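You operate a simulated robot arm through the tools that you are given. There is no shell and no other tool. Be economical: measure what you need, move in short steps, check, and stop when the job is done.

You run a simulated two-armed robot. Do the job below in one go: nothing can be reset, and whatever is moved stays where it is left.

JOB
Pick up the blue cone with one hand, pass it to the other hand and put it on the top of the dark table. Set down upright: blue cone.

The check looks at the end state, three seconds after you hand in, the way a careful person would. Anything else that was tipped, shoved, dropped, spilled or broken makes it a failure.

ROBOT AND FRAMES
Two 6-joint arms with two-finger grippers on one trunk, on a base that drives. Base frame: it is fixed to the floor where the robot stands at the start and does not move with it; the origin is under the middle of the robot, x ahead of it, y to its left, z up. Readings come in m, rad, newtons and seconds.
The left shoulder is at the start at [0.061, 0.143, 0.725], the right one opposite. With the tool pointing down near the work surface each hand reaches from about 0.3 to 0.72 m from the robot's upright axis, wherever it stands, measured 20 degrees to its own side. Places, roughly: blue cone (8x9x17 cm) [2.8, -0.4, 0.7]; top of the dark table [4.8, 3.1, 0.8]. Payload 2.45 kg a hand.
The TCP of each hand is the grasp point between the finger pads, 0.026 m short of the fingertips. In the tool frame z runs along the fingers and y along their closing line. The gripper opens to 0.096 m. The gripper's body begins 0.069 m behind the TCP.
Orientation is told as [roll, pitch, yaw] about the base's x, y, z axes, in that order, counted from this pose: with the fingers straight down and closing along the base's y, the tool's x points along the base's -x, its y along +y and its z along -z.

CONTROLS
- The arms move only by the tool nudge_tool. It takes "left_targets", "right_targets" or both (then of equal length, played together; a hand with none holds still); each is one flat list of numbers, 7 for each row, row after row: the shift along the tool's x, y, z in m, then the turn, a rotation vector about the tool's x, y, z in rad, then the opening, from 0 (shut) to 1 (fully open). In form: [dx, dy, dz, ax, ay, az, fingers, dx, dy, dz, ax, ay, az, fingers, ...]. A call has 1 to 12 rows; each row is the pose to reach, as a shift and turn from the pose commanded when the call began, along the tool's axes at that moment. A row lasts 0.2 s, in which the tool goes at most 0.05 m and 0.15 rad; a call with a longer step from one row to the next is refused whole, and so is a gripper value outside its range. A pose out of reach is approached as far as the arm can. The call stops where the force on the tool passes 40 N (or 10 N more than at its start, if that is more) or the arm is blocked; 0.2 s more then pass. The fingers move at their own pace and stop on an object; they squeeze with about 43 N. The grip force told is the motor's: it shows also when the fingers shut on nothing. Time passes only in rows, and 0.2 s behind the last, so rows that repeat a pose let the fingers close. It gives the time, the measured TCP pose, the force on the tool (base axes), the opening and the grip force at its end, in the units of the frame above (readings bear some noise), with the torque about the TCP (base axes, N m) and any sound that the robot's microphone picked up.
- Cameras (640 x 400 px; columns grow to the right, rows downward): "scene" is now at [0.145, 0.0096, 1.3365]; the picture's right is [0.12, -0.99, -0.00], its down [-0.67, -0.08, -0.74] and it looks along [0.73, 0.09, -0.67] (base axes); focal length 296 px, centre (320, 200). "left" rides on the left gripper at [0.082, -0.003, -0.098] in its tool frame; the picture's right is [0.04, 1.00, 0.00], its down [-0.73, 0.03, -0.68] and it looks along [-0.68, 0.03, 0.73] (tool axes); focal length 256 px, centre (320, 200). "right" rides on the right gripper at [0.082, 0.003, -0.098] in its tool frame; the picture's right is [-0.04, 1.00, 0.00], its down [-0.73, -0.03, -0.68] and it looks along [-0.68, -0.03, 0.73] (tool axes); focal length 256 px, centre (320, 200). There is no depth. A picture from a camera that has moved, and an enlarged one, comes with that camera's place and axes in the base frame and with its lens.
- grab_frame(camera): a new picture of that camera. No time passes.
- raise_lower(by): slides the trunk up (or, below 0, down) by that many m; the arms and the scene camera ride with it, the base frame stays. It gives what a move gives, with no picture.
- roll_base(legs): drives the robot by 1 to 6 legs, each [ahead, turn to the left] in m and rad, along the robot's own axes; the way and the turn of a leg run together, so that a leg with both is an arc; at most 1.5 m and 3.142 rad a leg. The arms and the cameras ride along, it lands a little off, and it stops where it bumps. It gives what a move gives.
- head_to(pan, tilt): turns the head with the scene camera to pan (to the left, within 1.501 rad either way) and tilt (down, from -0.506 to 1.204), counted from straight ahead of the robot. It gives what a move gives.
- zoom(camera, box): a new picture of the part [left, top, right, bottom] of that camera's present view, enlarged. No time passes.
- close_job(): hands the job in; it is judged then, once.

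Go step by step. Nothing tells you exact positions but the pictures and the camera data: compare them with the known pose of the tool, close in by small moves and look again before you grip or let go. The budget is 135 turns and 102 pictures, counting those below and the enlarged ones. Unless the task says otherwise, let go and move clear before handing in.

The tools are called after "Call:" as a command line: name --argument value ..., lists and objects as JSON in quotes. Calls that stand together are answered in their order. nudge_tool: Moves the arms, as the interface text tells. Its arguments: {"type":"object","properties":{"left_targets":{"type":"array","items":{"type":"number"}},"right_targets":{"type":"array","items":{"type":"number"}}},"required":[]} The other tools are called the same way: raise_lower (by) slides the trunk up or down; roll_base (legs) drives the base; head_to (pan, tilt) turns the head that bears the scene camera; grab_frame (camera) takes a picture; zoom (camera, box) takes an enlarged picture of a part of a camera's view; close_job () hands the job in.

At the start:

```text
time: 0.0
left_position: [0.5479, 0.2542, 0.9026]
left_ee_rot: [0.001, -0.001, 0.004]
left_ft_force: [-0.5, 0.2, -0.4]
left_torque: [-0.02, 0.01, 0.02]
left_finger_gap: 0.0961
left_gripper_force: 0.0
right_position: [0.4997, -0.1985, 0.9431]
right_ee_rot: [0.001, 0.0, 0.003]
right_ft_force: [0.7, -0.1, 0.2]
right_torque: [-0.03, 0.04, -0.02]
right_finger_gap: 0.0958
right_gripper_force: 0.0
trunk travel left (down, up): [-0.35, 0.24]
robot x, y, heading: [0.0004, 0.0001, 0.0]
head pan, tilt: [0.124, 0.74]
```

scene: 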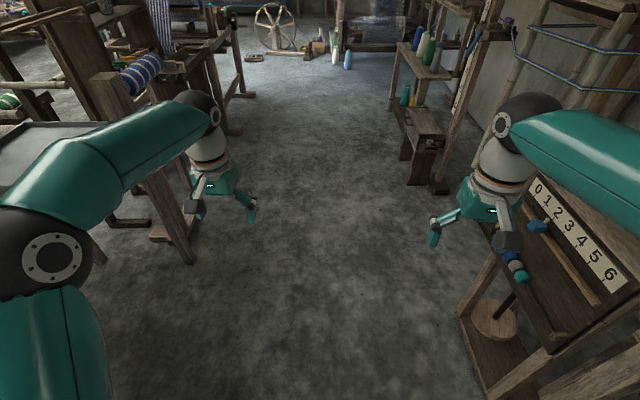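
right: 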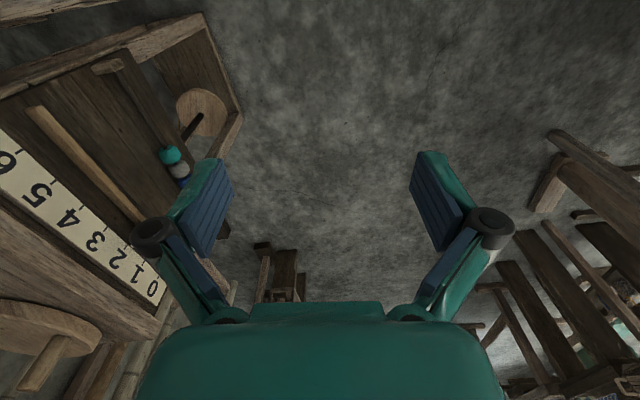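
left: 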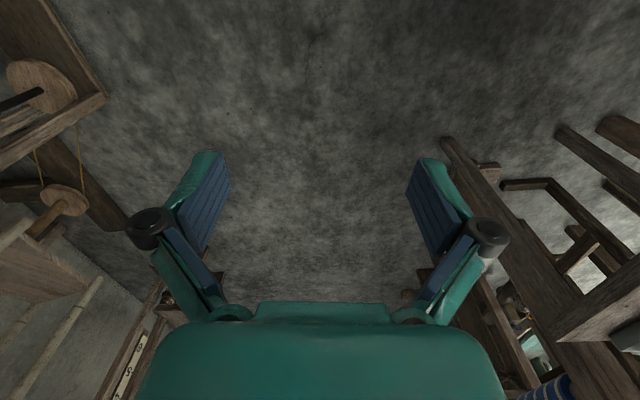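

I see an aisle with a rack on the right; the blue cone should be about 2.8 m ahead, slightly right. I will level the head to look for it and for the way to the dark table.

Call:
head_to --pan 0.0 --tilt 0.3

Call:
grab_frame --camera "scene"

Call:
zoom --camera "scene" --box '[300, 120, 460, 220]'

Call:
head_to --pan 0.6 --tilt 0.25

Call:
grab_frame --camera "scene"

```text
time: 0.9
left_position: [0.5484, 0.2554, 0.9041]
left_ee_rot: [0.0, 0.0, 0.005]
left_ft_force: [0.1, 0.1, 0.3]
left_torque: [0.0, 0.01, 0.0]
left_finger_gap: 0.096
left_gripper_force: 0.1
right_position: [0.4998, -0.1971, 0.943]
right_ee_rot: [0.0, 0.0, 0.003]
right_ft_force: [-0.3, 0.7, -0.4]
right_torque: [0.03, -0.01, 0.0]
right_finger_gap: 0.096
right_gripper_force: 0.1
trunk travel left (down, up): [-0.35, 0.24]
robot x, y, heading: [-0.0016, -0.0001, 0.005]
head pan, tilt: [0.0, 0.3]
```

```text
98 pictures are left
camera scene: at [0.1557, -0.0007, 1.3759], right [0.0, -1.0, 0.0], down [-0.3, 0.0, -0.95], along [0.95, 0.0, -0.3], focal length 296 px, centre (320, 200)
```

scene: 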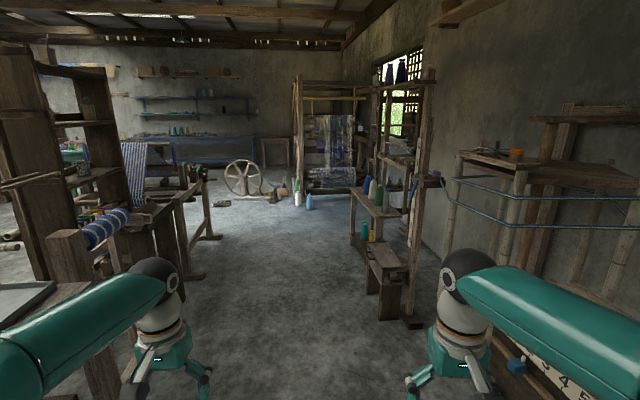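

```text
4.00 times, centred on (380, 170) of scene
camera zoom: at [0.1557, -0.0007, 1.3759], right [0.0, -1.0, 0.0], down [-0.3, 0.0, -0.95], along [0.95, 0.0, -0.3], focal length 1185 px, centre (80, 320)
```

zoom: 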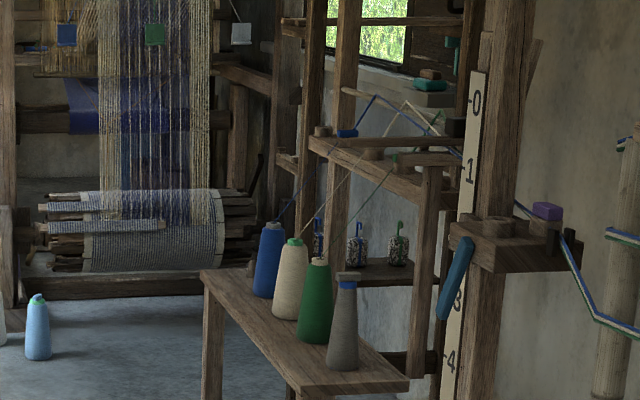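

```text
time: 1.9
left_position: [0.5482, 0.2558, 0.9045]
left_ee_rot: [0.0, 0.0, 0.004]
left_ft_force: [-0.6, 0.4, 0.7]
left_torque: [-0.03, 0.0, -0.02]
left_finger_gap: 0.0961
left_gripper_force: 0.0
right_position: [0.4993, -0.1977, 0.9428]
right_ee_rot: [-0.002, -0.001, 0.003]
right_ft_force: [-0.4, 0.7, 0.2]
right_torque: [-0.03, -0.01, 0.04]
right_finger_gap: 0.096
right_gripper_force: 0.1
trunk travel left (down, up): [-0.35, 0.24]
robot x, y, heading: [0.0015, 0.0021, -0.003]
head pan, tilt: [0.6, 0.25]
```

```text
96 pictures are left
camera scene: at [0.1394, 0.052, 1.3807], right [0.56, -0.83, 0.0], down [-0.2, -0.14, -0.97], along [0.8, 0.55, -0.25], focal length 296 px, centre (320, 200)
```

scene: 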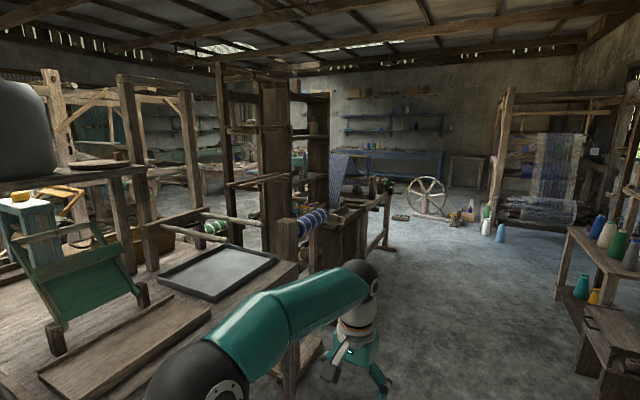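

The four cones stand on a slanted bench with the blue one farthest, at about (2.74, -0.42), and its base at z about 0.61. I'll drive up the aisle, keeping slightly left, and look again.

Call:
roll_base --legs '[[0, 0.07], [1.5, 0.0], [0.3, -0.07]]'

Call:
head_to --pan -0.7 --tilt 0.55

Call:
grab_frame --camera "scene"

Call:
head_to --pan 0.65 --tilt 0.25

Call:
grab_frame --camera "scene"

```text
time: 11.6
left_position: [2.3371, 0.4069, 0.9022]
left_ee_rot: [0.001, 0.003, 0.027]
left_ft_force: [0.6, 0.7, -0.1]
left_torque: [0.0, 0.03, 0.02]
left_finger_gap: 0.0961
left_gripper_force: 0.1
right_position: [2.2994, -0.0482, 0.943]
right_ee_rot: [0.001, 0.001, 0.031]
right_ft_force: [1.3, 0.2, -0.9]
right_torque: [-0.03, 0.0, 0.0]
right_finger_gap: 0.0957
right_gripper_force: 0.1
trunk travel left (down, up): [-0.35, 0.24]
robot x, y, heading: [1.7924, 0.138, 0.025]
head pan, tilt: [0.6, 0.25]
```

```text
time: 13.1
left_position: [2.3365, 0.4059, 0.9038]
left_ee_rot: [0.0, 0.001, 0.027]
left_ft_force: [0.5, 1.0, 0.2]
left_torque: [0.01, 0.03, -0.03]
left_finger_gap: 0.0959
left_gripper_force: 0.0
right_position: [2.2981, -0.0478, 0.9437]
right_ee_rot: [-0.002, 0.003, 0.029]
right_ft_force: [0.1, 0.2, 0.9]
right_torque: [0.02, 0.01, -0.02]
right_finger_gap: 0.0959
right_gripper_force: 0.1
trunk travel left (down, up): [-0.35, 0.24]
robot x, y, heading: [1.7989, 0.1411, 0.025]
head pan, tilt: [-0.7, 0.55]
```

```text
95 pictures are left
camera scene: at [1.9265, 0.083, 1.353], right [-0.62, -0.78, 0.0], down [-0.41, 0.33, -0.85], along [0.67, -0.53, -0.52], focal length 296 px, centre (320, 200)
```

scene: 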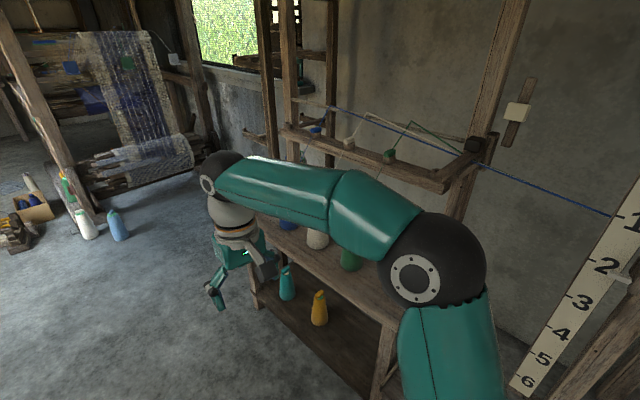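

```text
time: 14.6
left_position: [2.337, 0.4064, 0.9033]
left_ee_rot: [0.0, -0.001, 0.029]
left_ft_force: [-0.6, -0.2, -0.6]
left_torque: [-0.01, 0.04, 0.0]
left_finger_gap: 0.0961
left_gripper_force: 0.0
right_position: [2.2989, -0.0487, 0.9434]
right_ee_rot: [-0.001, 0.001, 0.029]
right_ft_force: [0.5, 0.9, -0.3]
right_torque: [0.03, -0.01, 0.03]
right_finger_gap: 0.0958
right_gripper_force: 0.1
trunk travel left (down, up): [-0.35, 0.24]
robot x, y, heading: [1.7929, 0.1364, 0.023]
head pan, tilt: [0.649, 0.25]
```

```text
94 pictures are left
camera scene: at [1.9294, 0.1973, 1.3807], right [0.62, -0.78, 0.0], down [-0.19, -0.15, -0.97], along [0.76, 0.6, -0.25], focal length 296 px, centre (320, 200)
```

scene: 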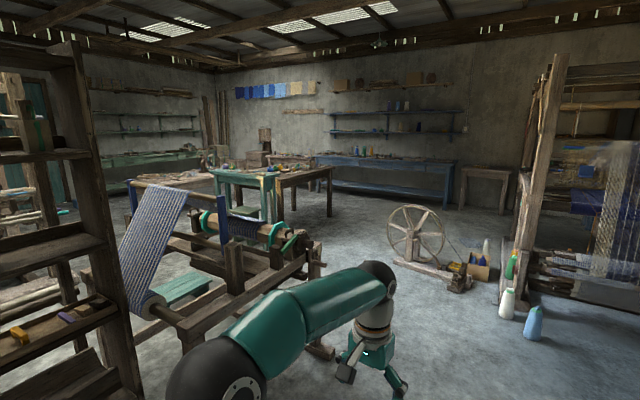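

The dark table is the brown one near columns 280–330, behind the green chair. I'll drive to about (2.4, 0.3) and turn to face the bench with clearance.

Call:
roll_base --legs '[[0, 0.22], [0.62, 0], [0, -1.45]]'

Call:
head_to --pan 0.1 --tilt 0.6

Call:
grab_frame --camera "scene"

Call:
grab_frame --camera "left"

```text
time: 22.3
left_position: [2.8815, -0.0744, 0.9044]
left_ee_rot: [0.0, 0.003, -1.064]
left_ft_force: [-0.1, -0.2, 0.6]
left_torque: [-0.02, 0.08, 0.0]
left_finger_gap: 0.0959
left_gripper_force: 0.0
right_position: [2.4617, -0.2489, 0.9431]
right_ee_rot: [0.0, 0.001, -1.066]
right_ft_force: [-0.4, 0.2, -0.5]
right_torque: [-0.04, 0.02, -0.02]
right_finger_gap: 0.096
right_gripper_force: 0.0
trunk travel left (down, up): [-0.35, 0.24]
robot x, y, heading: [2.446, 0.3153, -1.103]
head pan, tilt: [0.649, 0.25]
stopped in leg 3: the robot was blocked; the commanded pose is now the measured one
```

```text
time: 23.3
left_position: [2.8814, -0.0747, 0.9038]
left_ee_rot: [0.0, 0.001, -1.064]
left_ft_force: [0.0, -0.6, -0.9]
left_torque: [0.03, 0.01, -0.02]
left_finger_gap: 0.0959
left_gripper_force: 0.2
right_position: [2.461, -0.2491, 0.9449]
right_ee_rot: [0.0, 0.0, -1.064]
right_ft_force: [0.9, 0.2, -0.3]
right_torque: [-0.02, 0.04, 0.01]
right_finger_gap: 0.0961
right_gripper_force: 0.1
trunk travel left (down, up): [-0.35, 0.24]
robot x, y, heading: [2.4469, 0.3161, -1.102]
head pan, tilt: [0.099, 0.6]
```

```text
93 pictures are left
camera scene: at [2.5207, 0.1852, 1.3485], right [-0.84, -0.54, 0.0], down [-0.3, 0.48, -0.82], along [0.44, -0.7, -0.57], focal length 296 px, centre (320, 200)
```

scene: 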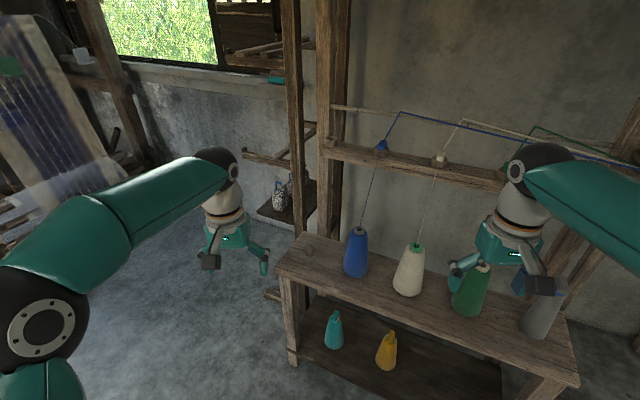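

```text
92 pictures are left
camera left: at [2.838, -0.0053, 1.0019], right [0.85, 0.52, 0.0], down [0.38, -0.63, 0.68], along [0.35, -0.58, -0.73], focal length 256 px, centre (320, 200)
```

left: 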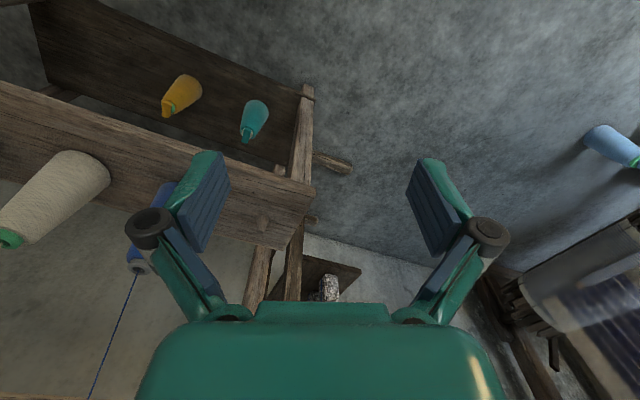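

The blue cone is at about (2.78, -0.44), 0.83 m from the robot's axis, and the rail behind it is about 0.19 m farther back. I'll draw the right hand back a little and then drive 0.22 m closer.

Call:
nudge_tool --right_targets '[0.05, 0, 0, 0, 0, 0, 1, 0.1, 0, 0, 0, 0, 0, 1]'

Call:
roll_base --legs '[[0.22, 0.0]]'

Call:
grab_frame --camera "scene"

Call:
grab_frame --camera "left"

```text
time: 23.9
left_position: [2.8801, -0.074, 0.9052]
left_ee_rot: [-0.001, -0.001, -1.067]
left_ft_force: [-0.3, 1.0, -0.1]
left_torque: [-0.03, -0.05, -0.01]
left_finger_gap: 0.0958
left_gripper_force: 0.1
right_position: [2.4072, -0.16, 0.9435]
right_ee_rot: [0.0, 0.001, -1.065]
right_ft_force: [0.4, -0.5, -0.5]
right_torque: [0.02, 0.0, -0.01]
right_finger_gap: 0.096
right_gripper_force: 0.1
trunk travel left (down, up): [-0.35, 0.24]
robot x, y, heading: [2.4451, 0.3142, -1.098]
head pan, tilt: [0.099, 0.6]
```

```text
time: 25.6
left_position: [2.9806, -0.2651, 0.9042]
left_ee_rot: [0.0, 0.003, -1.061]
left_ft_force: [0.5, -0.3, -0.1]
left_torque: [0.03, -0.01, 0.0]
left_finger_gap: 0.096
left_gripper_force: 0.1
right_position: [2.5065, -0.3538, 0.9422]
right_ee_rot: [0.0, 0.002, -1.057]
right_ft_force: [0.2, 0.0, 0.1]
right_torque: [0.06, 0.03, 0.02]
right_finger_gap: 0.0961
right_gripper_force: 0.2
trunk travel left (down, up): [-0.35, 0.24]
robot x, y, heading: [2.5425, 0.1208, -1.095]
head pan, tilt: [0.099, 0.6]
```

```text
91 pictures are left
camera scene: at [2.6186, -0.0076, 1.3483], right [-0.84, -0.54, 0.0], down [-0.31, 0.48, -0.82], along [0.45, -0.69, -0.57], focal length 296 px, centre (320, 200)
```

scene: 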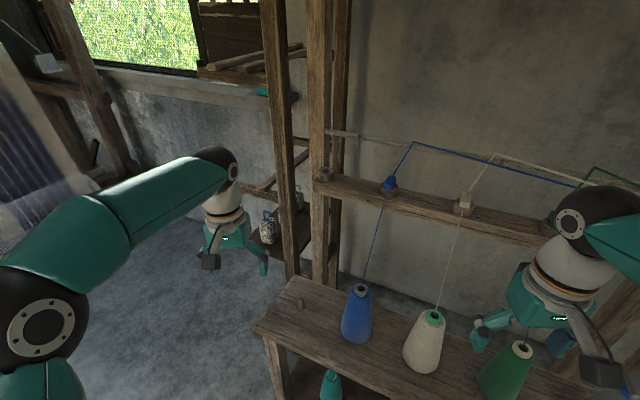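

```text
90 pictures are left
camera left: at [2.9367, -0.1965, 1.0014], right [0.85, 0.52, 0.0], down [0.38, -0.63, 0.68], along [0.35, -0.58, -0.74], focal length 256 px, centre (320, 200)
```

left: 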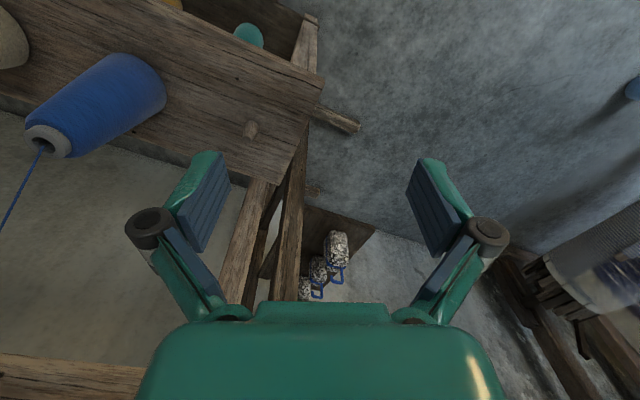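

Both cameras put the cone's top at about (2.785, -0.437, 0.782). I'll bring the left hand above it at its present height and shift the right hand away to the right.

Call:
nudge_tool --left_targets '[-0.009, -0.0425, 0, 0, 0, 0, 1, -0.018, -0.085, 0, 0, 0, 0, 1, -0.027, -0.1275, 0, 0, 0, 0, 1, -0.036, -0.17, 0, 0, 0, 0, 1, -0.045, -0.2125, 0, 0, 0, 0, 1, -0.0545, -0.255, 0, 0, 0, 0, 1, -0.0545, -0.255, 0, 0, 0, 0, 1]' --right_targets '[0.02, -0.04, 0, 0, 0, 0, 1, 0.04, -0.08, 0, 0, 0, 0, 1, 0.05, -0.1, 0, 0, 0, 0, 1, 0.05, -0.1, 0, 0, 0, 0, 1, 0.05, -0.1, 0, 0, 0, 0, 1, 0.05, -0.1, 0, 0, 0, 0, 1, 0.05, -0.1, 0, 0, 0, 0, 1]'

Call:
grab_frame --camera "left"

Call:
grab_frame --camera "scene"

```text
time: 27.2
left_position: [2.7813, -0.4122, 0.8977]
left_ee_rot: [0.0, 0.003, -1.06]
left_ft_force: [-0.7, 0.5, 0.6]
left_torque: [0.03, -0.02, -0.01]
left_finger_gap: 0.0957
left_gripper_force: 0.0
left hand out of reach, approached as far as the arm can: row 6, 7
right_position: [2.3972, -0.3579, 0.9419]
right_ee_rot: [-0.001, 0.003, -1.06]
right_ft_force: [-0.8, -0.5, 0.1]
right_torque: [0.03, 0.0, -0.02]
right_finger_gap: 0.0962
right_gripper_force: 0.1
trunk travel left (down, up): [-0.35, 0.24]
robot x, y, heading: [2.5399, 0.1213, -1.101]
head pan, tilt: [0.099, 0.6]
```

```text
89 pictures are left
camera left: at [2.7381, -0.3446, 0.9954], right [0.85, 0.52, 0.0], down [0.38, -0.63, 0.68], along [0.35, -0.58, -0.74], focal length 256 px, centre (320, 200)
```

left: 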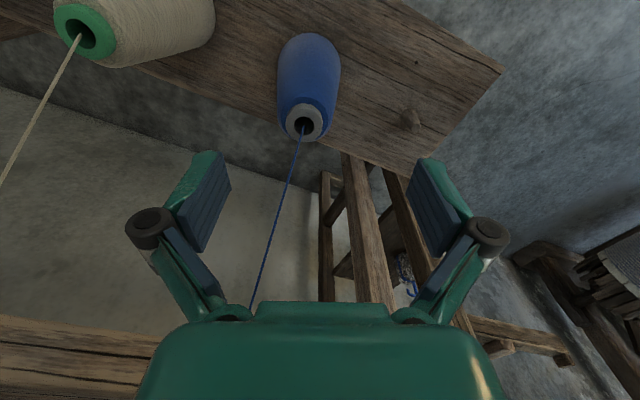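

```text
88 pictures are left
camera scene: at [2.6184, -0.0069, 1.3484], right [-0.84, -0.54, 0.0], down [-0.31, 0.48, -0.82], along [0.45, -0.69, -0.57], focal length 296 px, centre (320, 200)
```

scene: 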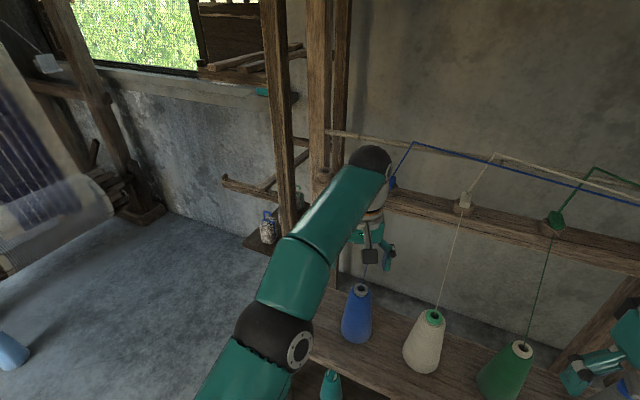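

The left camera confirms the cone's top at (2.78, -0.438), and the arm is just at its reach limit. I'll pull the hand back a bit, drive 8 cm ahead, and re-centre.

Call:
nudge_tool --left_targets '[0.035, 0, 0, 0, 0, 0, 1, 0.07, 0, 0, 0, 0, 0, 1]'

Call:
roll_base --legs '[[0.09, 0.0]]'

Call:
grab_frame --camera "left"

```text
time: 27.8
left_position: [2.7476, -0.3507, 0.8984]
left_ee_rot: [-0.003, 0.0, -1.062]
left_ft_force: [-0.4, -0.4, 0.1]
left_torque: [-0.01, 0.0, 0.0]
left_finger_gap: 0.096
left_gripper_force: 0.0
right_position: [2.3967, -0.3572, 0.9431]
right_ee_rot: [0.001, 0.0, -1.06]
right_ft_force: [-0.2, 0.3, 1.5]
right_torque: [-0.03, 0.04, -0.01]
right_finger_gap: 0.096
right_gripper_force: 0.0
trunk travel left (down, up): [-0.35, 0.24]
robot x, y, heading: [2.5413, 0.1237, -1.102]
head pan, tilt: [0.099, 0.6]
```

```text
time: 28.9
left_position: [2.7905, -0.4345, 0.8973]
left_ee_rot: [-0.001, 0.002, -1.062]
left_ft_force: [0.8, 0.0, -0.4]
left_torque: [0.01, 0.01, 0.05]
left_finger_gap: 0.0958
left_gripper_force: 0.1
right_position: [2.438, -0.44, 0.9429]
right_ee_rot: [-0.001, 0.002, -1.06]
right_ft_force: [-0.6, -0.1, 0.1]
right_torque: [0.02, 0.03, 0.0]
right_finger_gap: 0.096
right_gripper_force: 0.1
trunk travel left (down, up): [-0.35, 0.24]
robot x, y, heading: [2.5845, 0.0437, -1.099]
head pan, tilt: [0.099, 0.6]
```

```text
87 pictures are left
camera left: at [2.747, -0.366, 0.995], right [0.85, 0.52, 0.0], down [0.38, -0.63, 0.68], along [0.35, -0.58, -0.74], focal length 256 px, centre (320, 200)
```

left: 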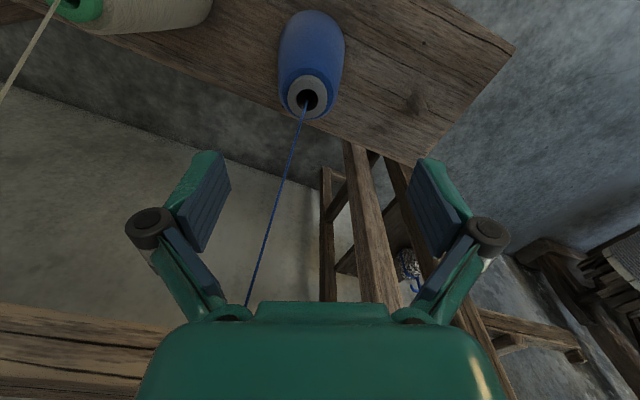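

The hand is about 1 cm off laterally. I'll correct that and descend to TCP z of about 0.80 first, then look.

Call:
nudge_tool --left_targets '[0.001, -0.0127, 0.0, 0, 0, 0, 1, 0.001, -0.0127, 0.03, 0, 0, 0, 1, 0.001, -0.0127, 0.06, 0, 0, 0, 1, 0.001, -0.0127, 0.09, 0, 0, 0, 1]'

Call:
grab_frame --camera "left"

Call:
zoom --camera "scene" --box '[260, 160, 500, 400]'

```text
time: 29.9
left_position: [2.7782, -0.4399, 0.8099]
left_ee_rot: [-0.001, 0.001, -1.059]
left_ft_force: [0.3, 0.5, -0.2]
left_torque: [0.05, 0.0, 0.02]
left_finger_gap: 0.0958
left_gripper_force: 0.2
right_position: [2.4373, -0.4392, 0.9433]
right_ee_rot: [0.0, 0.001, -1.059]
right_ft_force: [0.3, -0.2, -0.5]
right_torque: [0.02, -0.01, 0.02]
right_finger_gap: 0.096
right_gripper_force: 0.0
trunk travel left (down, up): [-0.35, 0.24]
robot x, y, heading: [2.5847, 0.0388, -1.101]
head pan, tilt: [0.099, 0.6]
```

```text
86 pictures are left
camera left: at [2.7339, -0.371, 0.9061], right [0.85, 0.52, 0.0], down [0.38, -0.63, 0.68], along [0.35, -0.58, -0.73], focal length 256 px, centre (320, 200)
```

left: 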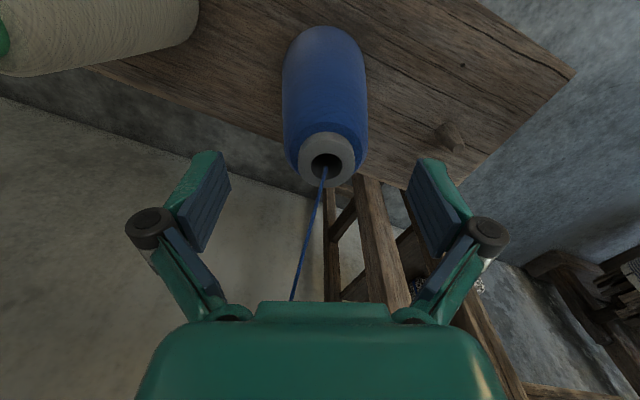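

```text
1.67 times, centred on (380, 280) of scene
camera zoom: at [2.6594, -0.0879, 1.3485], right [-0.84, -0.54, 0.0], down [-0.31, 0.48, -0.82], along [0.45, -0.69, -0.57], focal length 494 px, centre (220, 67)
```

zoom: 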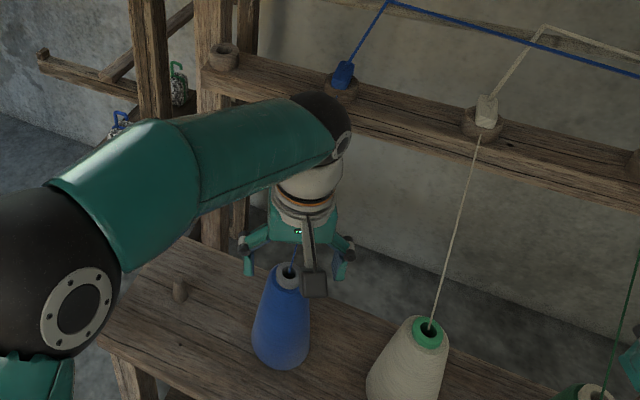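

The hand is centred over the cone. I'll descend the remaining 7.5 cm and close gently in place.

Call:
nudge_tool --left_targets '[0, 0.001, 0.025, 0, 0, 0, 1, 0, 0.001, 0.05, 0, 0, 0, 1, 0, 0.001, 0.075, 0, 0, 0, 1, 0, 0.001, 0.075, 0, 0, 0, 1]'

Call:
grab_frame --camera "left"

```text
time: 30.9
left_position: [2.7799, -0.4377, 0.7328]
left_ee_rot: [0.001, 0.001, -1.061]
left_ft_force: [0.0, -0.2, -0.3]
left_torque: [0.0, 0.02, 0.01]
left_finger_gap: 0.0961
left_gripper_force: 0.1
right_position: [2.4378, -0.4402, 0.9444]
right_ee_rot: [-0.001, 0.003, -1.061]
right_ft_force: [0.1, -0.2, 0.6]
right_torque: [-0.02, -0.01, 0.0]
right_finger_gap: 0.0959
right_gripper_force: 0.0
trunk travel left (down, up): [-0.35, 0.24]
robot x, y, heading: [2.5846, 0.0424, -1.099]
head pan, tilt: [0.099, 0.6]
```

```text
84 pictures are left
camera left: at [2.7362, -0.3702, 0.831], right [0.85, 0.52, 0.0], down [0.38, -0.63, 0.68], along [0.35, -0.58, -0.73], focal length 256 px, centre (320, 200)
```

left: 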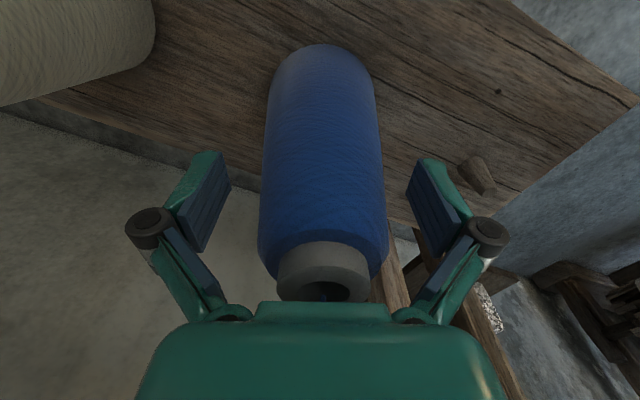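

The cone is centred between the pads. Closing.

Call:
nudge_tool --left_targets '[0, 0, 0, 0, 0, 0, 0.6, 0, 0, 0, 0, 0, 0, 0.3, 0, 0, 0, 0, 0, 0, 0.1, 0, 0, 0, 0, 0, 0, 0.0, 0, 0, 0, 0, 0, 0, 0, 0, 0, 0, 0, 0, 0, 0]'

Call:
grab_frame --camera "left"

```text
time: 32.3
left_position: [2.7797, -0.4378, 0.735]
left_ee_rot: [0.0, 0.001, -1.061]
left_ft_force: [2.1, 0.3, 2.2]
left_torque: [0.01, 0.02, 0.0]
left_finger_gap: 0.0597
left_gripper_force: 42.8
right_position: [2.4377, -0.4372, 0.9436]
right_ee_rot: [-0.001, 0.002, -1.059]
right_ft_force: [-0.3, 0.2, -0.4]
right_torque: [0.0, 0.0, -0.01]
right_finger_gap: 0.0957
right_gripper_force: 0.0
trunk travel left (down, up): [-0.35, 0.24]
robot x, y, heading: [2.5863, 0.0415, -1.102]
head pan, tilt: [0.099, 0.6]
```

```text
83 pictures are left
camera left: at [2.7363, -0.3701, 0.8315], right [0.85, 0.52, 0.0], down [0.38, -0.63, 0.68], along [0.35, -0.58, -0.73], focal length 256 px, centre (320, 200)
```

left: 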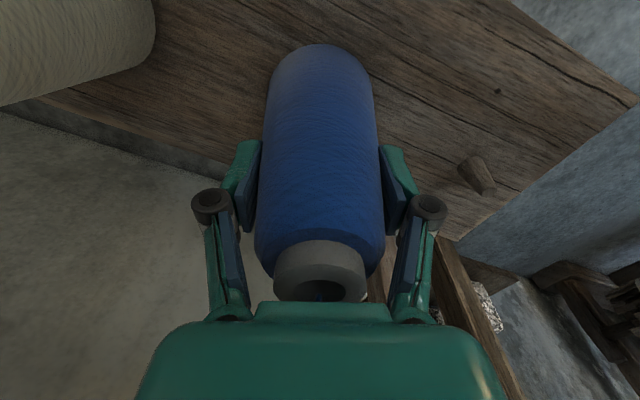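

Gripped at 6 cm gap with full force. I'll lift it straight up 4 cm and check that it does not slip.

Call:
nudge_tool --left_targets '[0, 0, -0.015, 0, 0, 0, 0, 0, 0, -0.03, 0, 0, 0, 0, 0, 0, -0.045, 0, 0, 0, 0]'

Call:
grab_frame --camera "left"

Call:
grab_frame --camera "scene"

```text
time: 33.1
left_position: [2.7794, -0.4371, 0.778]
left_ee_rot: [-0.001, 0.001, -1.06]
left_ft_force: [-0.3, -0.1, -2.6]
left_torque: [-0.03, 0.02, 0.03]
left_finger_gap: 0.06
left_gripper_force: 42.7
right_position: [2.4386, -0.4392, 0.9428]
right_ee_rot: [0.0, 0.002, -1.06]
right_ft_force: [-0.9, -0.3, 0.5]
right_torque: [0.03, -0.01, -0.05]
right_finger_gap: 0.096
right_gripper_force: 0.0
trunk travel left (down, up): [-0.35, 0.24]
robot x, y, heading: [2.582, 0.0418, -1.098]
head pan, tilt: [0.099, 0.6]
```

```text
82 pictures are left
camera left: at [2.7354, -0.3688, 0.8761], right [0.85, 0.52, 0.0], down [0.38, -0.63, 0.68], along [0.35, -0.58, -0.74], focal length 256 px, centre (320, 200)
```

left: 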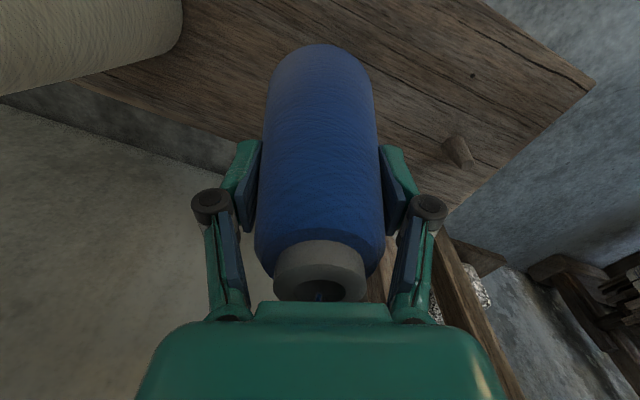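

```text
81 pictures are left
camera scene: at [2.6594, -0.0877, 1.3485], right [-0.84, -0.54, 0.0], down [-0.31, 0.48, -0.82], along [0.45, -0.69, -0.57], focal length 296 px, centre (320, 200)
```

scene: 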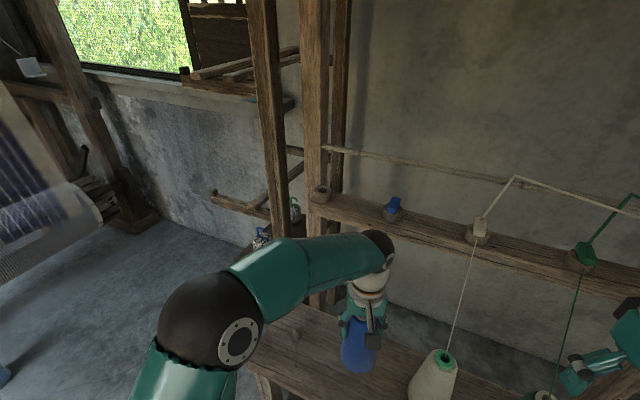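

The cone is up and held firmly, and its thread let go. I'll lift another 11 cm and bring it toward the robot, then back away from the bench.

Call:
nudge_tool --left_targets '[0, 0, -0.04, 0, 0, 0, 0, 0, 0, -0.08, 0, 0, 0, 0, 0.01, 0, -0.12, 0, 0, 0, 0, 0.04, 0, -0.14, 0, 0, 0, 0, 0.08, 0, -0.14, 0, 0, 0, 0]'

Call:
roll_base --legs '[[-0.4, 0.0]]'

Call:
grab_frame --camera "scene"

Call:
grab_frame --camera "right"

```text
time: 34.3
left_position: [2.7387, -0.3669, 0.9174]
left_ee_rot: [-0.001, 0.001, -1.062]
left_ft_force: [-0.6, 0.0, -2.9]
left_torque: [0.01, 0.0, 0.01]
left_finger_gap: 0.0597
left_gripper_force: 43.0
right_position: [2.4376, -0.4382, 0.9445]
right_ee_rot: [0.0, 0.001, -1.059]
right_ft_force: [-0.8, 0.7, -0.1]
right_torque: [0.02, -0.03, 0.01]
right_finger_gap: 0.0961
right_gripper_force: 0.0
trunk travel left (down, up): [-0.35, 0.24]
robot x, y, heading: [2.584, 0.0443, -1.099]
head pan, tilt: [0.099, 0.6]
```

```text
time: 36.8
left_position: [2.5616, -0.0171, 0.9161]
left_ee_rot: [0.0, 0.0, -1.055]
left_ft_force: [-0.5, 0.1, -3.2]
left_torque: [-0.05, 0.0, 0.0]
left_finger_gap: 0.0597
left_gripper_force: 43.0
right_position: [2.2596, -0.0891, 0.9434]
right_ee_rot: [0.001, 0.0, -1.055]
right_ft_force: [-0.7, 0.0, -0.1]
right_torque: [-0.01, -0.01, -0.01]
right_finger_gap: 0.096
right_gripper_force: 0.0
trunk travel left (down, up): [-0.35, 0.24]
robot x, y, heading: [2.4009, 0.3903, -1.087]
head pan, tilt: [0.099, 0.6]
```

```text
80 pictures are left
camera scene: at [2.4803, 0.2643, 1.3486], right [-0.84, -0.55, 0.0], down [-0.31, 0.47, -0.83], along [0.45, -0.69, -0.56], focal length 296 px, centre (320, 200)
```

scene: 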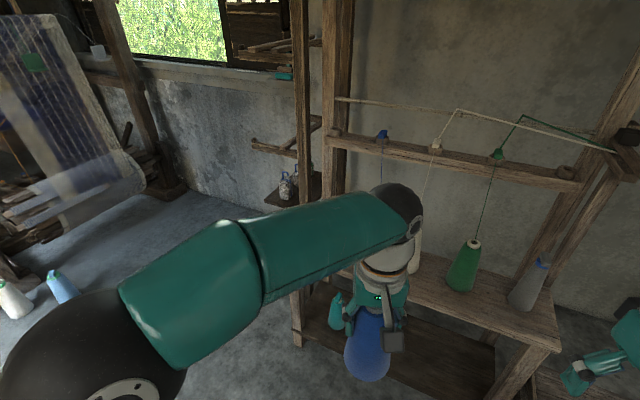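

```text
79 pictures are left
camera right: at [2.222, -0.0165, 1.042], right [0.89, 0.46, 0.0], down [0.34, -0.65, 0.68], along [0.31, -0.6, -0.73], focal length 256 px, centre (320, 200)
```

right: 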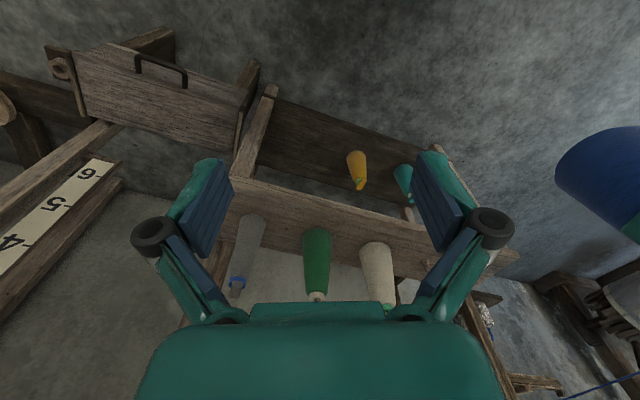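

The cone is clear of the bench. Now I'll turn the right hand, in place and well clear, toward a horizontal pose pointing left with its fingers closing fore-and-aft, for a low side grip on the cone.

Call:
nudge_tool --right_targets '[0, 0, 0, -0.0864, 0.0864, 0.0864, 1, 0, 0, 0, -0.1727, 0.1727, 0.1727, 1, 0, 0, 0, -0.2591, 0.2591, 0.2591, 1, 0, 0, 0, -0.3455, 0.3455, 0.3455, 1, 0, 0, 0, -0.4318, 0.4318, 0.4318, 1, 0, 0, 0, -0.5182, 0.5182, 0.5182, 1, 0, 0, 0, -0.6046, 0.6046, 0.6046, 1]'

Call:
nudge_tool --right_targets '[0, 0, 0, -0.0864, 0.0864, 0.0864, 1, 0, 0, 0, -0.1727, 0.1727, 0.1727, 1, 0, 0, 0, -0.2591, 0.2591, 0.2591, 1, 0, 0, 0, -0.3455, 0.3455, 0.3455, 1, 0, 0, 0, -0.4318, 0.4318, 0.4318, 1, 0, 0, 0, -0.5182, 0.5182, 0.5182, 1, 0, 0, 0, -0.6046, 0.6046, 0.6046, 1]'

Call:
grab_frame --camera "right"

Call:
grab_frame --camera "scene"

```text
time: 38.4
left_position: [2.5608, -0.0177, 0.9184]
left_ee_rot: [0.0, 0.001, -1.057]
left_ft_force: [-0.3, -0.5, -3.5]
left_torque: [0.0, 0.01, -0.02]
left_finger_gap: 0.0596
left_gripper_force: 43.4
right_position: [2.2607, -0.0898, 0.9438]
right_ee_rot: [0.464, 0.733, -1.519]
right_ft_force: [-0.4, 0.5, 0.7]
right_torque: [-0.02, -0.03, -0.03]
right_finger_gap: 0.0962
right_gripper_force: 0.0
trunk travel left (down, up): [-0.35, 0.24]
robot x, y, heading: [2.4019, 0.391, -1.095]
head pan, tilt: [0.099, 0.6]
```

```text
time: 40.0
left_position: [2.5611, -0.0173, 0.9178]
left_ee_rot: [0.0, 0.001, -1.056]
left_ft_force: [0.5, 0.4, -1.7]
left_torque: [0.01, 0.01, 0.02]
left_finger_gap: 0.0601
left_gripper_force: 43.1
right_position: [2.2796, -0.0821, 0.9332]
right_ee_rot: [-1.584, 1.568, 2.07]
right_ft_force: [-0.3, -0.4, 0.8]
right_torque: [0.04, -0.02, -0.04]
right_finger_gap: 0.0961
right_gripper_force: 0.0
right hand out of reach, approached as far as the arm can: row 1, 2, 3, 4, 5, 6, 7
trunk travel left (down, up): [-0.35, 0.24]
robot x, y, heading: [2.4004, 0.3944, -1.093]
head pan, tilt: [0.099, 0.6]
```

```text
78 pictures are left
camera right: at [2.1947, -0.1327, 1.0145], right [0.49, -0.87, -0.04], down [-0.61, -0.3, -0.73], along [0.63, 0.39, -0.68], focal length 256 px, centre (320, 200)
```

right: 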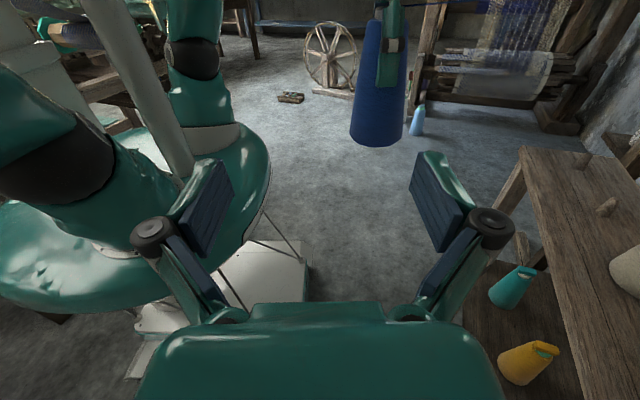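

```text
77 pictures are left
camera scene: at [2.4805, 0.2635, 1.3485], right [-0.84, -0.55, 0.0], down [-0.31, 0.47, -0.82], along [0.45, -0.69, -0.57], focal length 296 px, centre (320, 200)
```

scene: 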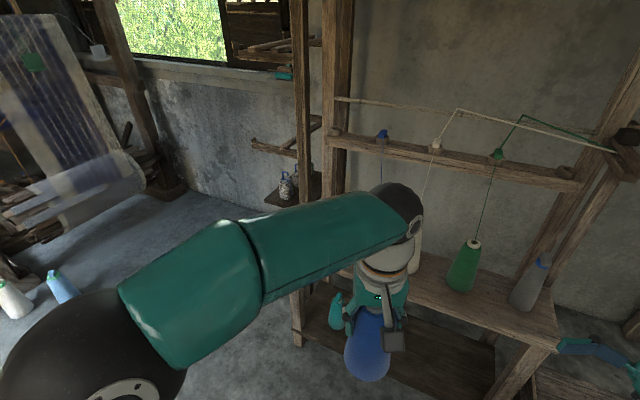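

The right hand now points horizontally left, with the cone in its view about 0.28 m ahead and 8 cm fore. I'll align it in height and fore-aft, approaching partway.

Call:
nudge_tool --right_targets '[-0.025, 0.02, 0.03, 0, 0, 0, 1, -0.05, 0.041, 0.06, 0, 0, 0, 1, -0.075, 0.062, 0.09, 0, 0, 0, 1, -0.093, 0.0816, 0.12, 0, 0, 0, 1, -0.093, 0.0816, 0.12, 0, 0, 0, 1]'

Call:
head_to --pan -0.2 --tilt 0.9

Call:
grab_frame --camera "right"

Call:
grab_frame --camera "scene"

```text
time: 41.2
left_position: [2.5614, -0.0179, 0.9165]
left_ee_rot: [0.0, 0.0, -1.056]
left_ft_force: [-0.1, 0.6, -2.8]
left_torque: [0.01, 0.02, -0.03]
left_finger_gap: 0.0596
left_gripper_force: 42.8
right_position: [2.4225, -0.093, 0.8399]
right_ee_rot: [-1.794, 1.568, 1.864]
right_ft_force: [0.5, 0.2, 0.6]
right_torque: [-0.01, 0.0, 0.01]
right_finger_gap: 0.096
right_gripper_force: 0.1
trunk travel left (down, up): [-0.35, 0.24]
robot x, y, heading: [2.4014, 0.3906, -1.094]
head pan, tilt: [0.099, 0.6]
```

```text
time: 42.0
left_position: [2.5623, -0.017, 0.9174]
left_ee_rot: [0.001, 0.001, -1.057]
left_ft_force: [0.1, 0.1, -2.7]
left_torque: [0.0, 0.02, 0.01]
left_finger_gap: 0.0596
left_gripper_force: 43.1
right_position: [2.4214, -0.0948, 0.8396]
right_ee_rot: [-1.915, 1.568, 1.743]
right_ft_force: [0.4, -0.4, -0.5]
right_torque: [0.0, 0.02, 0.01]
right_finger_gap: 0.0959
right_gripper_force: 0.0
trunk travel left (down, up): [-0.35, 0.24]
robot x, y, heading: [2.4061, 0.3924, -1.093]
head pan, tilt: [-0.201, 0.901]
```

```text
76 pictures are left
camera right: at [2.3371, -0.1451, 0.9208], right [0.49, -0.87, -0.04], down [-0.61, -0.31, -0.73], along [0.62, 0.39, -0.68], focal length 256 px, centre (320, 200)
```

right: 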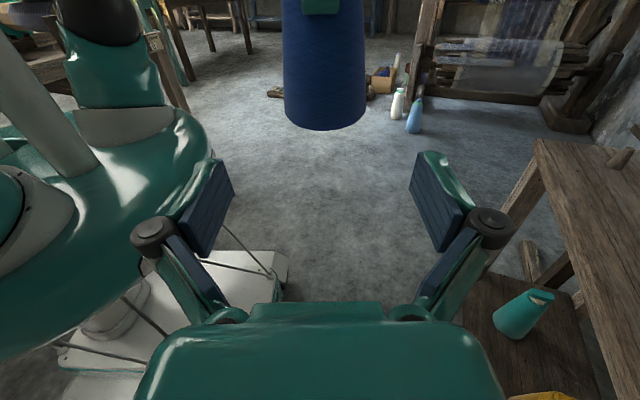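

```text
75 pictures are left
camera scene: at [2.4531, 0.2648, 1.3237], right [-0.96, -0.27, 0.0], down [-0.22, 0.75, -0.62], along [0.17, -0.6, -0.78], focal length 296 px, centre (320, 200)
```

scene: 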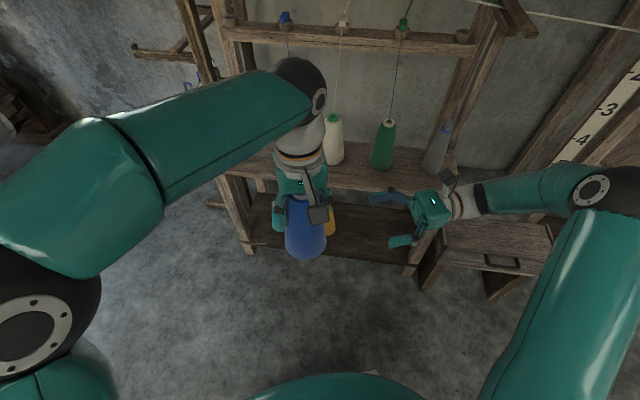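

The cone is aligned with the right gripper's axis, 0.16 m ahead, and the right fingers will pass below the left fingertips with about 4 cm to spare. Advancing.

Call:
nudge_tool --right_targets '[0, 0.001, 0.035, 0, 0, 0, 1, 0, 0.001, 0.07, 0, 0, 0, 1, 0, 0.001, 0.1, 0, 0, 0, 1, 0, 0.001, 0.13, 0, 0, 0, 1, 0, 0.001, 0.155, 0, 0, 0, 1, 0, 0.001, 0.155, 0, 0, 0, 1]'

Call:
grab_frame --camera "right"

Call:
grab_frame --camera "scene"

```text
time: 43.4
left_position: [2.5616, -0.0178, 0.9181]
left_ee_rot: [-0.001, 0.001, -1.055]
left_ft_force: [0.2, -0.3, -3.4]
left_torque: [0.0, 0.01, -0.01]
left_finger_gap: 0.0598
left_gripper_force: 43.3
right_position: [2.5619, -0.0166, 0.8388]
right_ee_rot: [-1.769, 1.57, 1.887]
right_ft_force: [0.2, -0.8, 0.4]
right_torque: [0.02, -0.01, 0.02]
right_finger_gap: 0.0961
right_gripper_force: 0.2
trunk travel left (down, up): [-0.35, 0.24]
robot x, y, heading: [2.3999, 0.3903, -1.092]
head pan, tilt: [-0.201, 0.901]
```

```text
74 pictures are left
camera right: at [2.4764, -0.0683, 0.9201], right [0.49, -0.87, -0.04], down [-0.61, -0.31, -0.73], along [0.62, 0.39, -0.68], focal length 256 px, centre (320, 200)
```

right: 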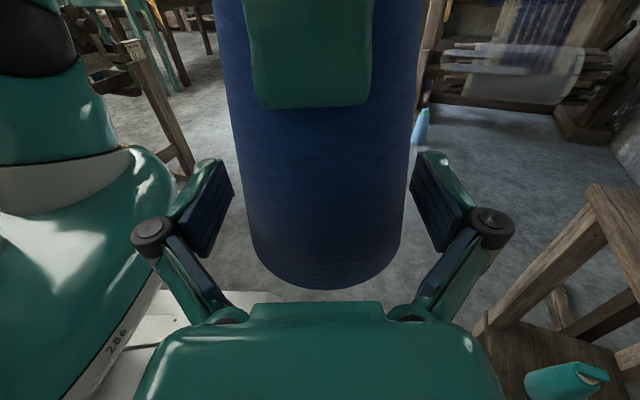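

```text
73 pictures are left
camera scene: at [2.4531, 0.2649, 1.3237], right [-0.96, -0.27, 0.0], down [-0.21, 0.75, -0.62], along [0.17, -0.6, -0.78], focal length 296 px, centre (320, 200)
```

scene: 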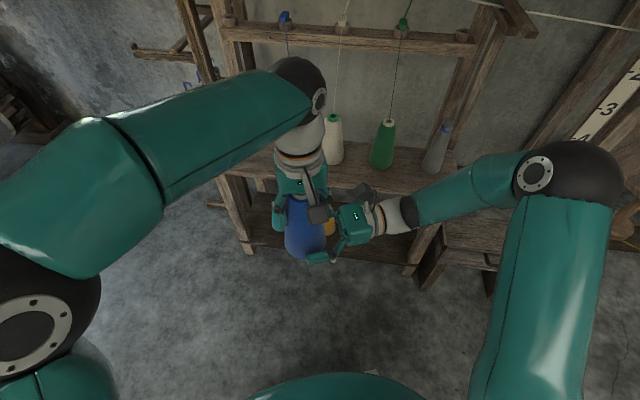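

The cone sits centred between the right pads. Closing the right hand while the left holds still.

Call:
nudge_tool --right_targets '[0, 0, 0, 0, 0, 0, 0.7, 0, 0, 0, 0, 0, 0, 0.5, 0, 0, 0, 0, 0, 0, 0.2, 0, 0, 0, 0, 0, 0, 0, 0, 0, 0, 0, 0, 0, 0, 0, 0, 0, 0, 0, 0, 0]'

Call:
grab_frame --camera "right"

```text
time: 44.8
left_position: [2.5624, -0.016, 0.9179]
left_ee_rot: [0.002, 0.002, -1.053]
left_ft_force: [-1.9, 19.1, 1.9]
left_torque: [0.79, -0.12, 0.41]
left_finger_gap: 0.0597
left_gripper_force: 43.1
right_position: [2.5607, -0.0174, 0.8387]
right_ee_rot: [-1.572, 1.569, 2.086]
right_ft_force: [2.1, -18.0, -2.6]
right_torque: [0.69, 0.32, -0.45]
right_finger_gap: 0.0727
right_gripper_force: 42.0
trunk travel left (down, up): [-0.35, 0.24]
robot x, y, heading: [2.4013, 0.3947, -1.092]
head pan, tilt: [-0.201, 0.901]
```

```text
72 pictures are left
camera right: at [2.4761, -0.0692, 0.9202], right [0.49, -0.87, -0.04], down [-0.61, -0.31, -0.73], along [0.63, 0.39, -0.68], focal length 256 px, centre (320, 200)
```

right: 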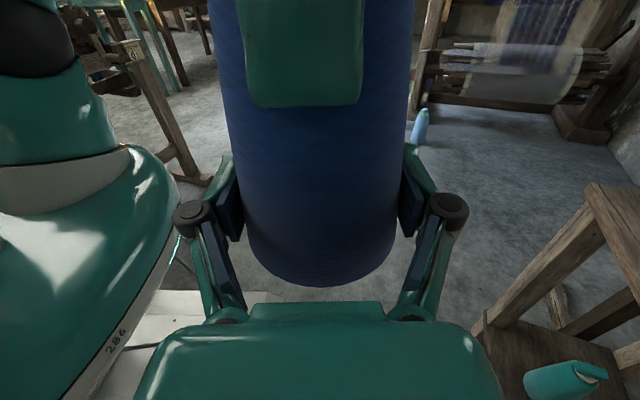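

Both hands hold it with a mild sideways strain of about 18 N. I'll ease the right hand 2 mm to relieve that.

Call:
nudge_tool --right_targets '[0, 0.002, 0, 0, 0, 0, 0, 0, 0.002, 0, 0, 0, 0, 0]'

```text
time: 45.4
left_position: [2.5617, -0.0181, 0.9166]
left_ee_rot: [0.0, 0.002, -1.054]
left_ft_force: [0.7, 10.9, 2.3]
left_torque: [0.97, -0.12, 1.04]
left_finger_gap: 0.0598
left_gripper_force: 43.8
right_position: [2.5613, -0.0195, 0.8384]
right_ee_rot: [-2.056, 1.571, 1.599]
right_ft_force: [1.3, -10.7, -2.1]
right_torque: [-0.15, 0.17, -1.06]
right_finger_gap: 0.0728
right_gripper_force: 43.4
trunk travel left (down, up): [-0.35, 0.24]
robot x, y, heading: [2.4052, 0.3923, -1.092]
head pan, tilt: [-0.201, 0.901]
```

Strain is lower. Now I'll open the left hand and lift it straight up and clear of the cone.

Call:
nudge_tool --left_targets '[0, 0, 0, 0, 0, 0, 0.7, 0, 0, 0, 0, 0, 0, 1, 0, 0, 0, 0, 0, 0, 1, 0, 0, 0, 0, 0, 0, 1]'

Call:
grab_frame --camera "left"

Call:
grab_frame --camera "right"

```text
time: 46.4
left_position: [2.5615, -0.0179, 0.9176]
left_ee_rot: [0.0, 0.001, -1.058]
left_ft_force: [-0.5, 0.0, -0.2]
left_torque: [-0.01, -0.01, 0.0]
left_finger_gap: 0.0959
left_gripper_force: 0.1
right_position: [2.561, -0.0195, 0.8394]
right_ee_rot: [-1.891, 1.571, 1.767]
right_ft_force: [-0.1, 0.8, -0.5]
right_torque: [0.0, 0.05, 0.01]
right_finger_gap: 0.0733
right_gripper_force: 43.4
trunk travel left (down, up): [-0.35, 0.24]
robot x, y, heading: [2.4047, 0.3958, -1.092]
head pan, tilt: [-0.201, 0.901]
```

```text
71 pictures are left
camera left: at [2.5179, 0.0507, 1.0147], right [0.85, 0.53, 0.0], down [0.39, -0.62, 0.68], along [0.36, -0.58, -0.73], focal length 256 px, centre (320, 200)
```

left: 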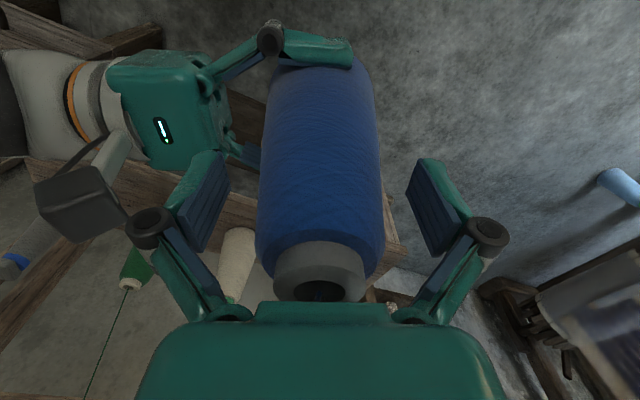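

```text
70 pictures are left
camera right: at [2.4766, -0.0707, 0.9204], right [0.49, -0.87, -0.04], down [-0.61, -0.31, -0.73], along [0.62, 0.39, -0.68], focal length 256 px, centre (320, 200)
```

right: 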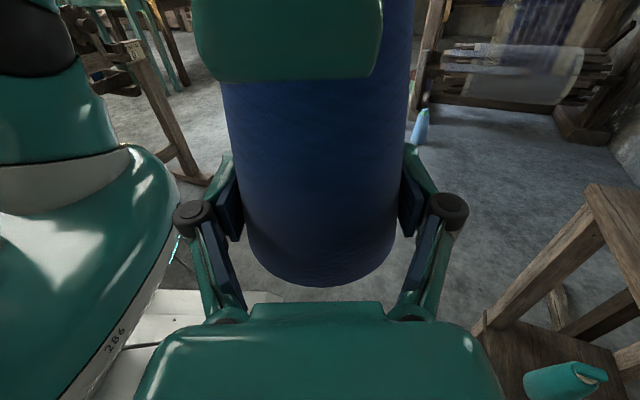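

The right hand holds the cone alone and steady. Lifting the left hand clear and moving it aside.

Call:
nudge_tool --left_targets '[0, 0, -0.03, 0, 0, 0, 1, 0, 0, -0.06, 0, 0, 0, 1, 0, 0, -0.09, 0, 0, 0, 1, 0, 0, -0.12, 0, 0, 0, 1, 0, 0.03, -0.135, 0, 0, 0, 1, 0, 0.08, -0.135, 0, 0, 0, 1, 0, 0.13, -0.135, 0, 0, 0, 1, 0, 0.18, -0.135, 0, 0, 0, 1]'

Call:
grab_frame --camera "scene"

```text
time: 48.2
left_position: [2.7198, 0.0726, 1.054]
left_ee_rot: [-0.001, 0.0, -1.055]
left_ft_force: [0.3, -0.6, 0.6]
left_torque: [0.0, 0.0, 0.03]
left_finger_gap: 0.096
left_gripper_force: 0.1
right_position: [2.5621, -0.0184, 0.8395]
right_ee_rot: [-1.665, 1.569, 1.992]
right_ft_force: [0.2, -0.1, -0.4]
right_torque: [0.03, 0.01, 0.0]
right_finger_gap: 0.073
right_gripper_force: 43.1
trunk travel left (down, up): [-0.35, 0.24]
robot x, y, heading: [2.4005, 0.3938, -1.091]
head pan, tilt: [-0.201, 0.901]
```

```text
69 pictures are left
camera scene: at [2.4533, 0.2652, 1.3237], right [-0.96, -0.27, 0.0], down [-0.21, 0.75, -0.62], along [0.17, -0.6, -0.78], focal length 296 px, centre (320, 200)
```

scene: 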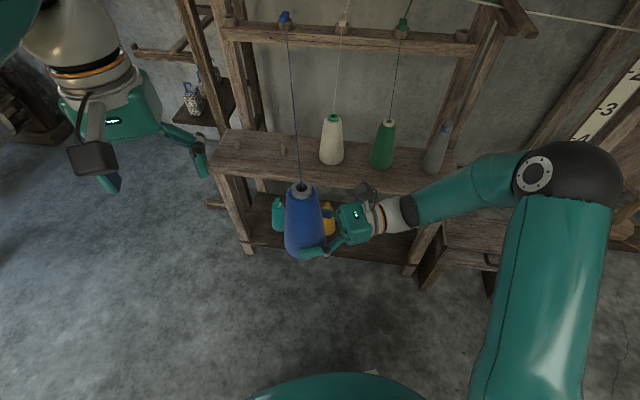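

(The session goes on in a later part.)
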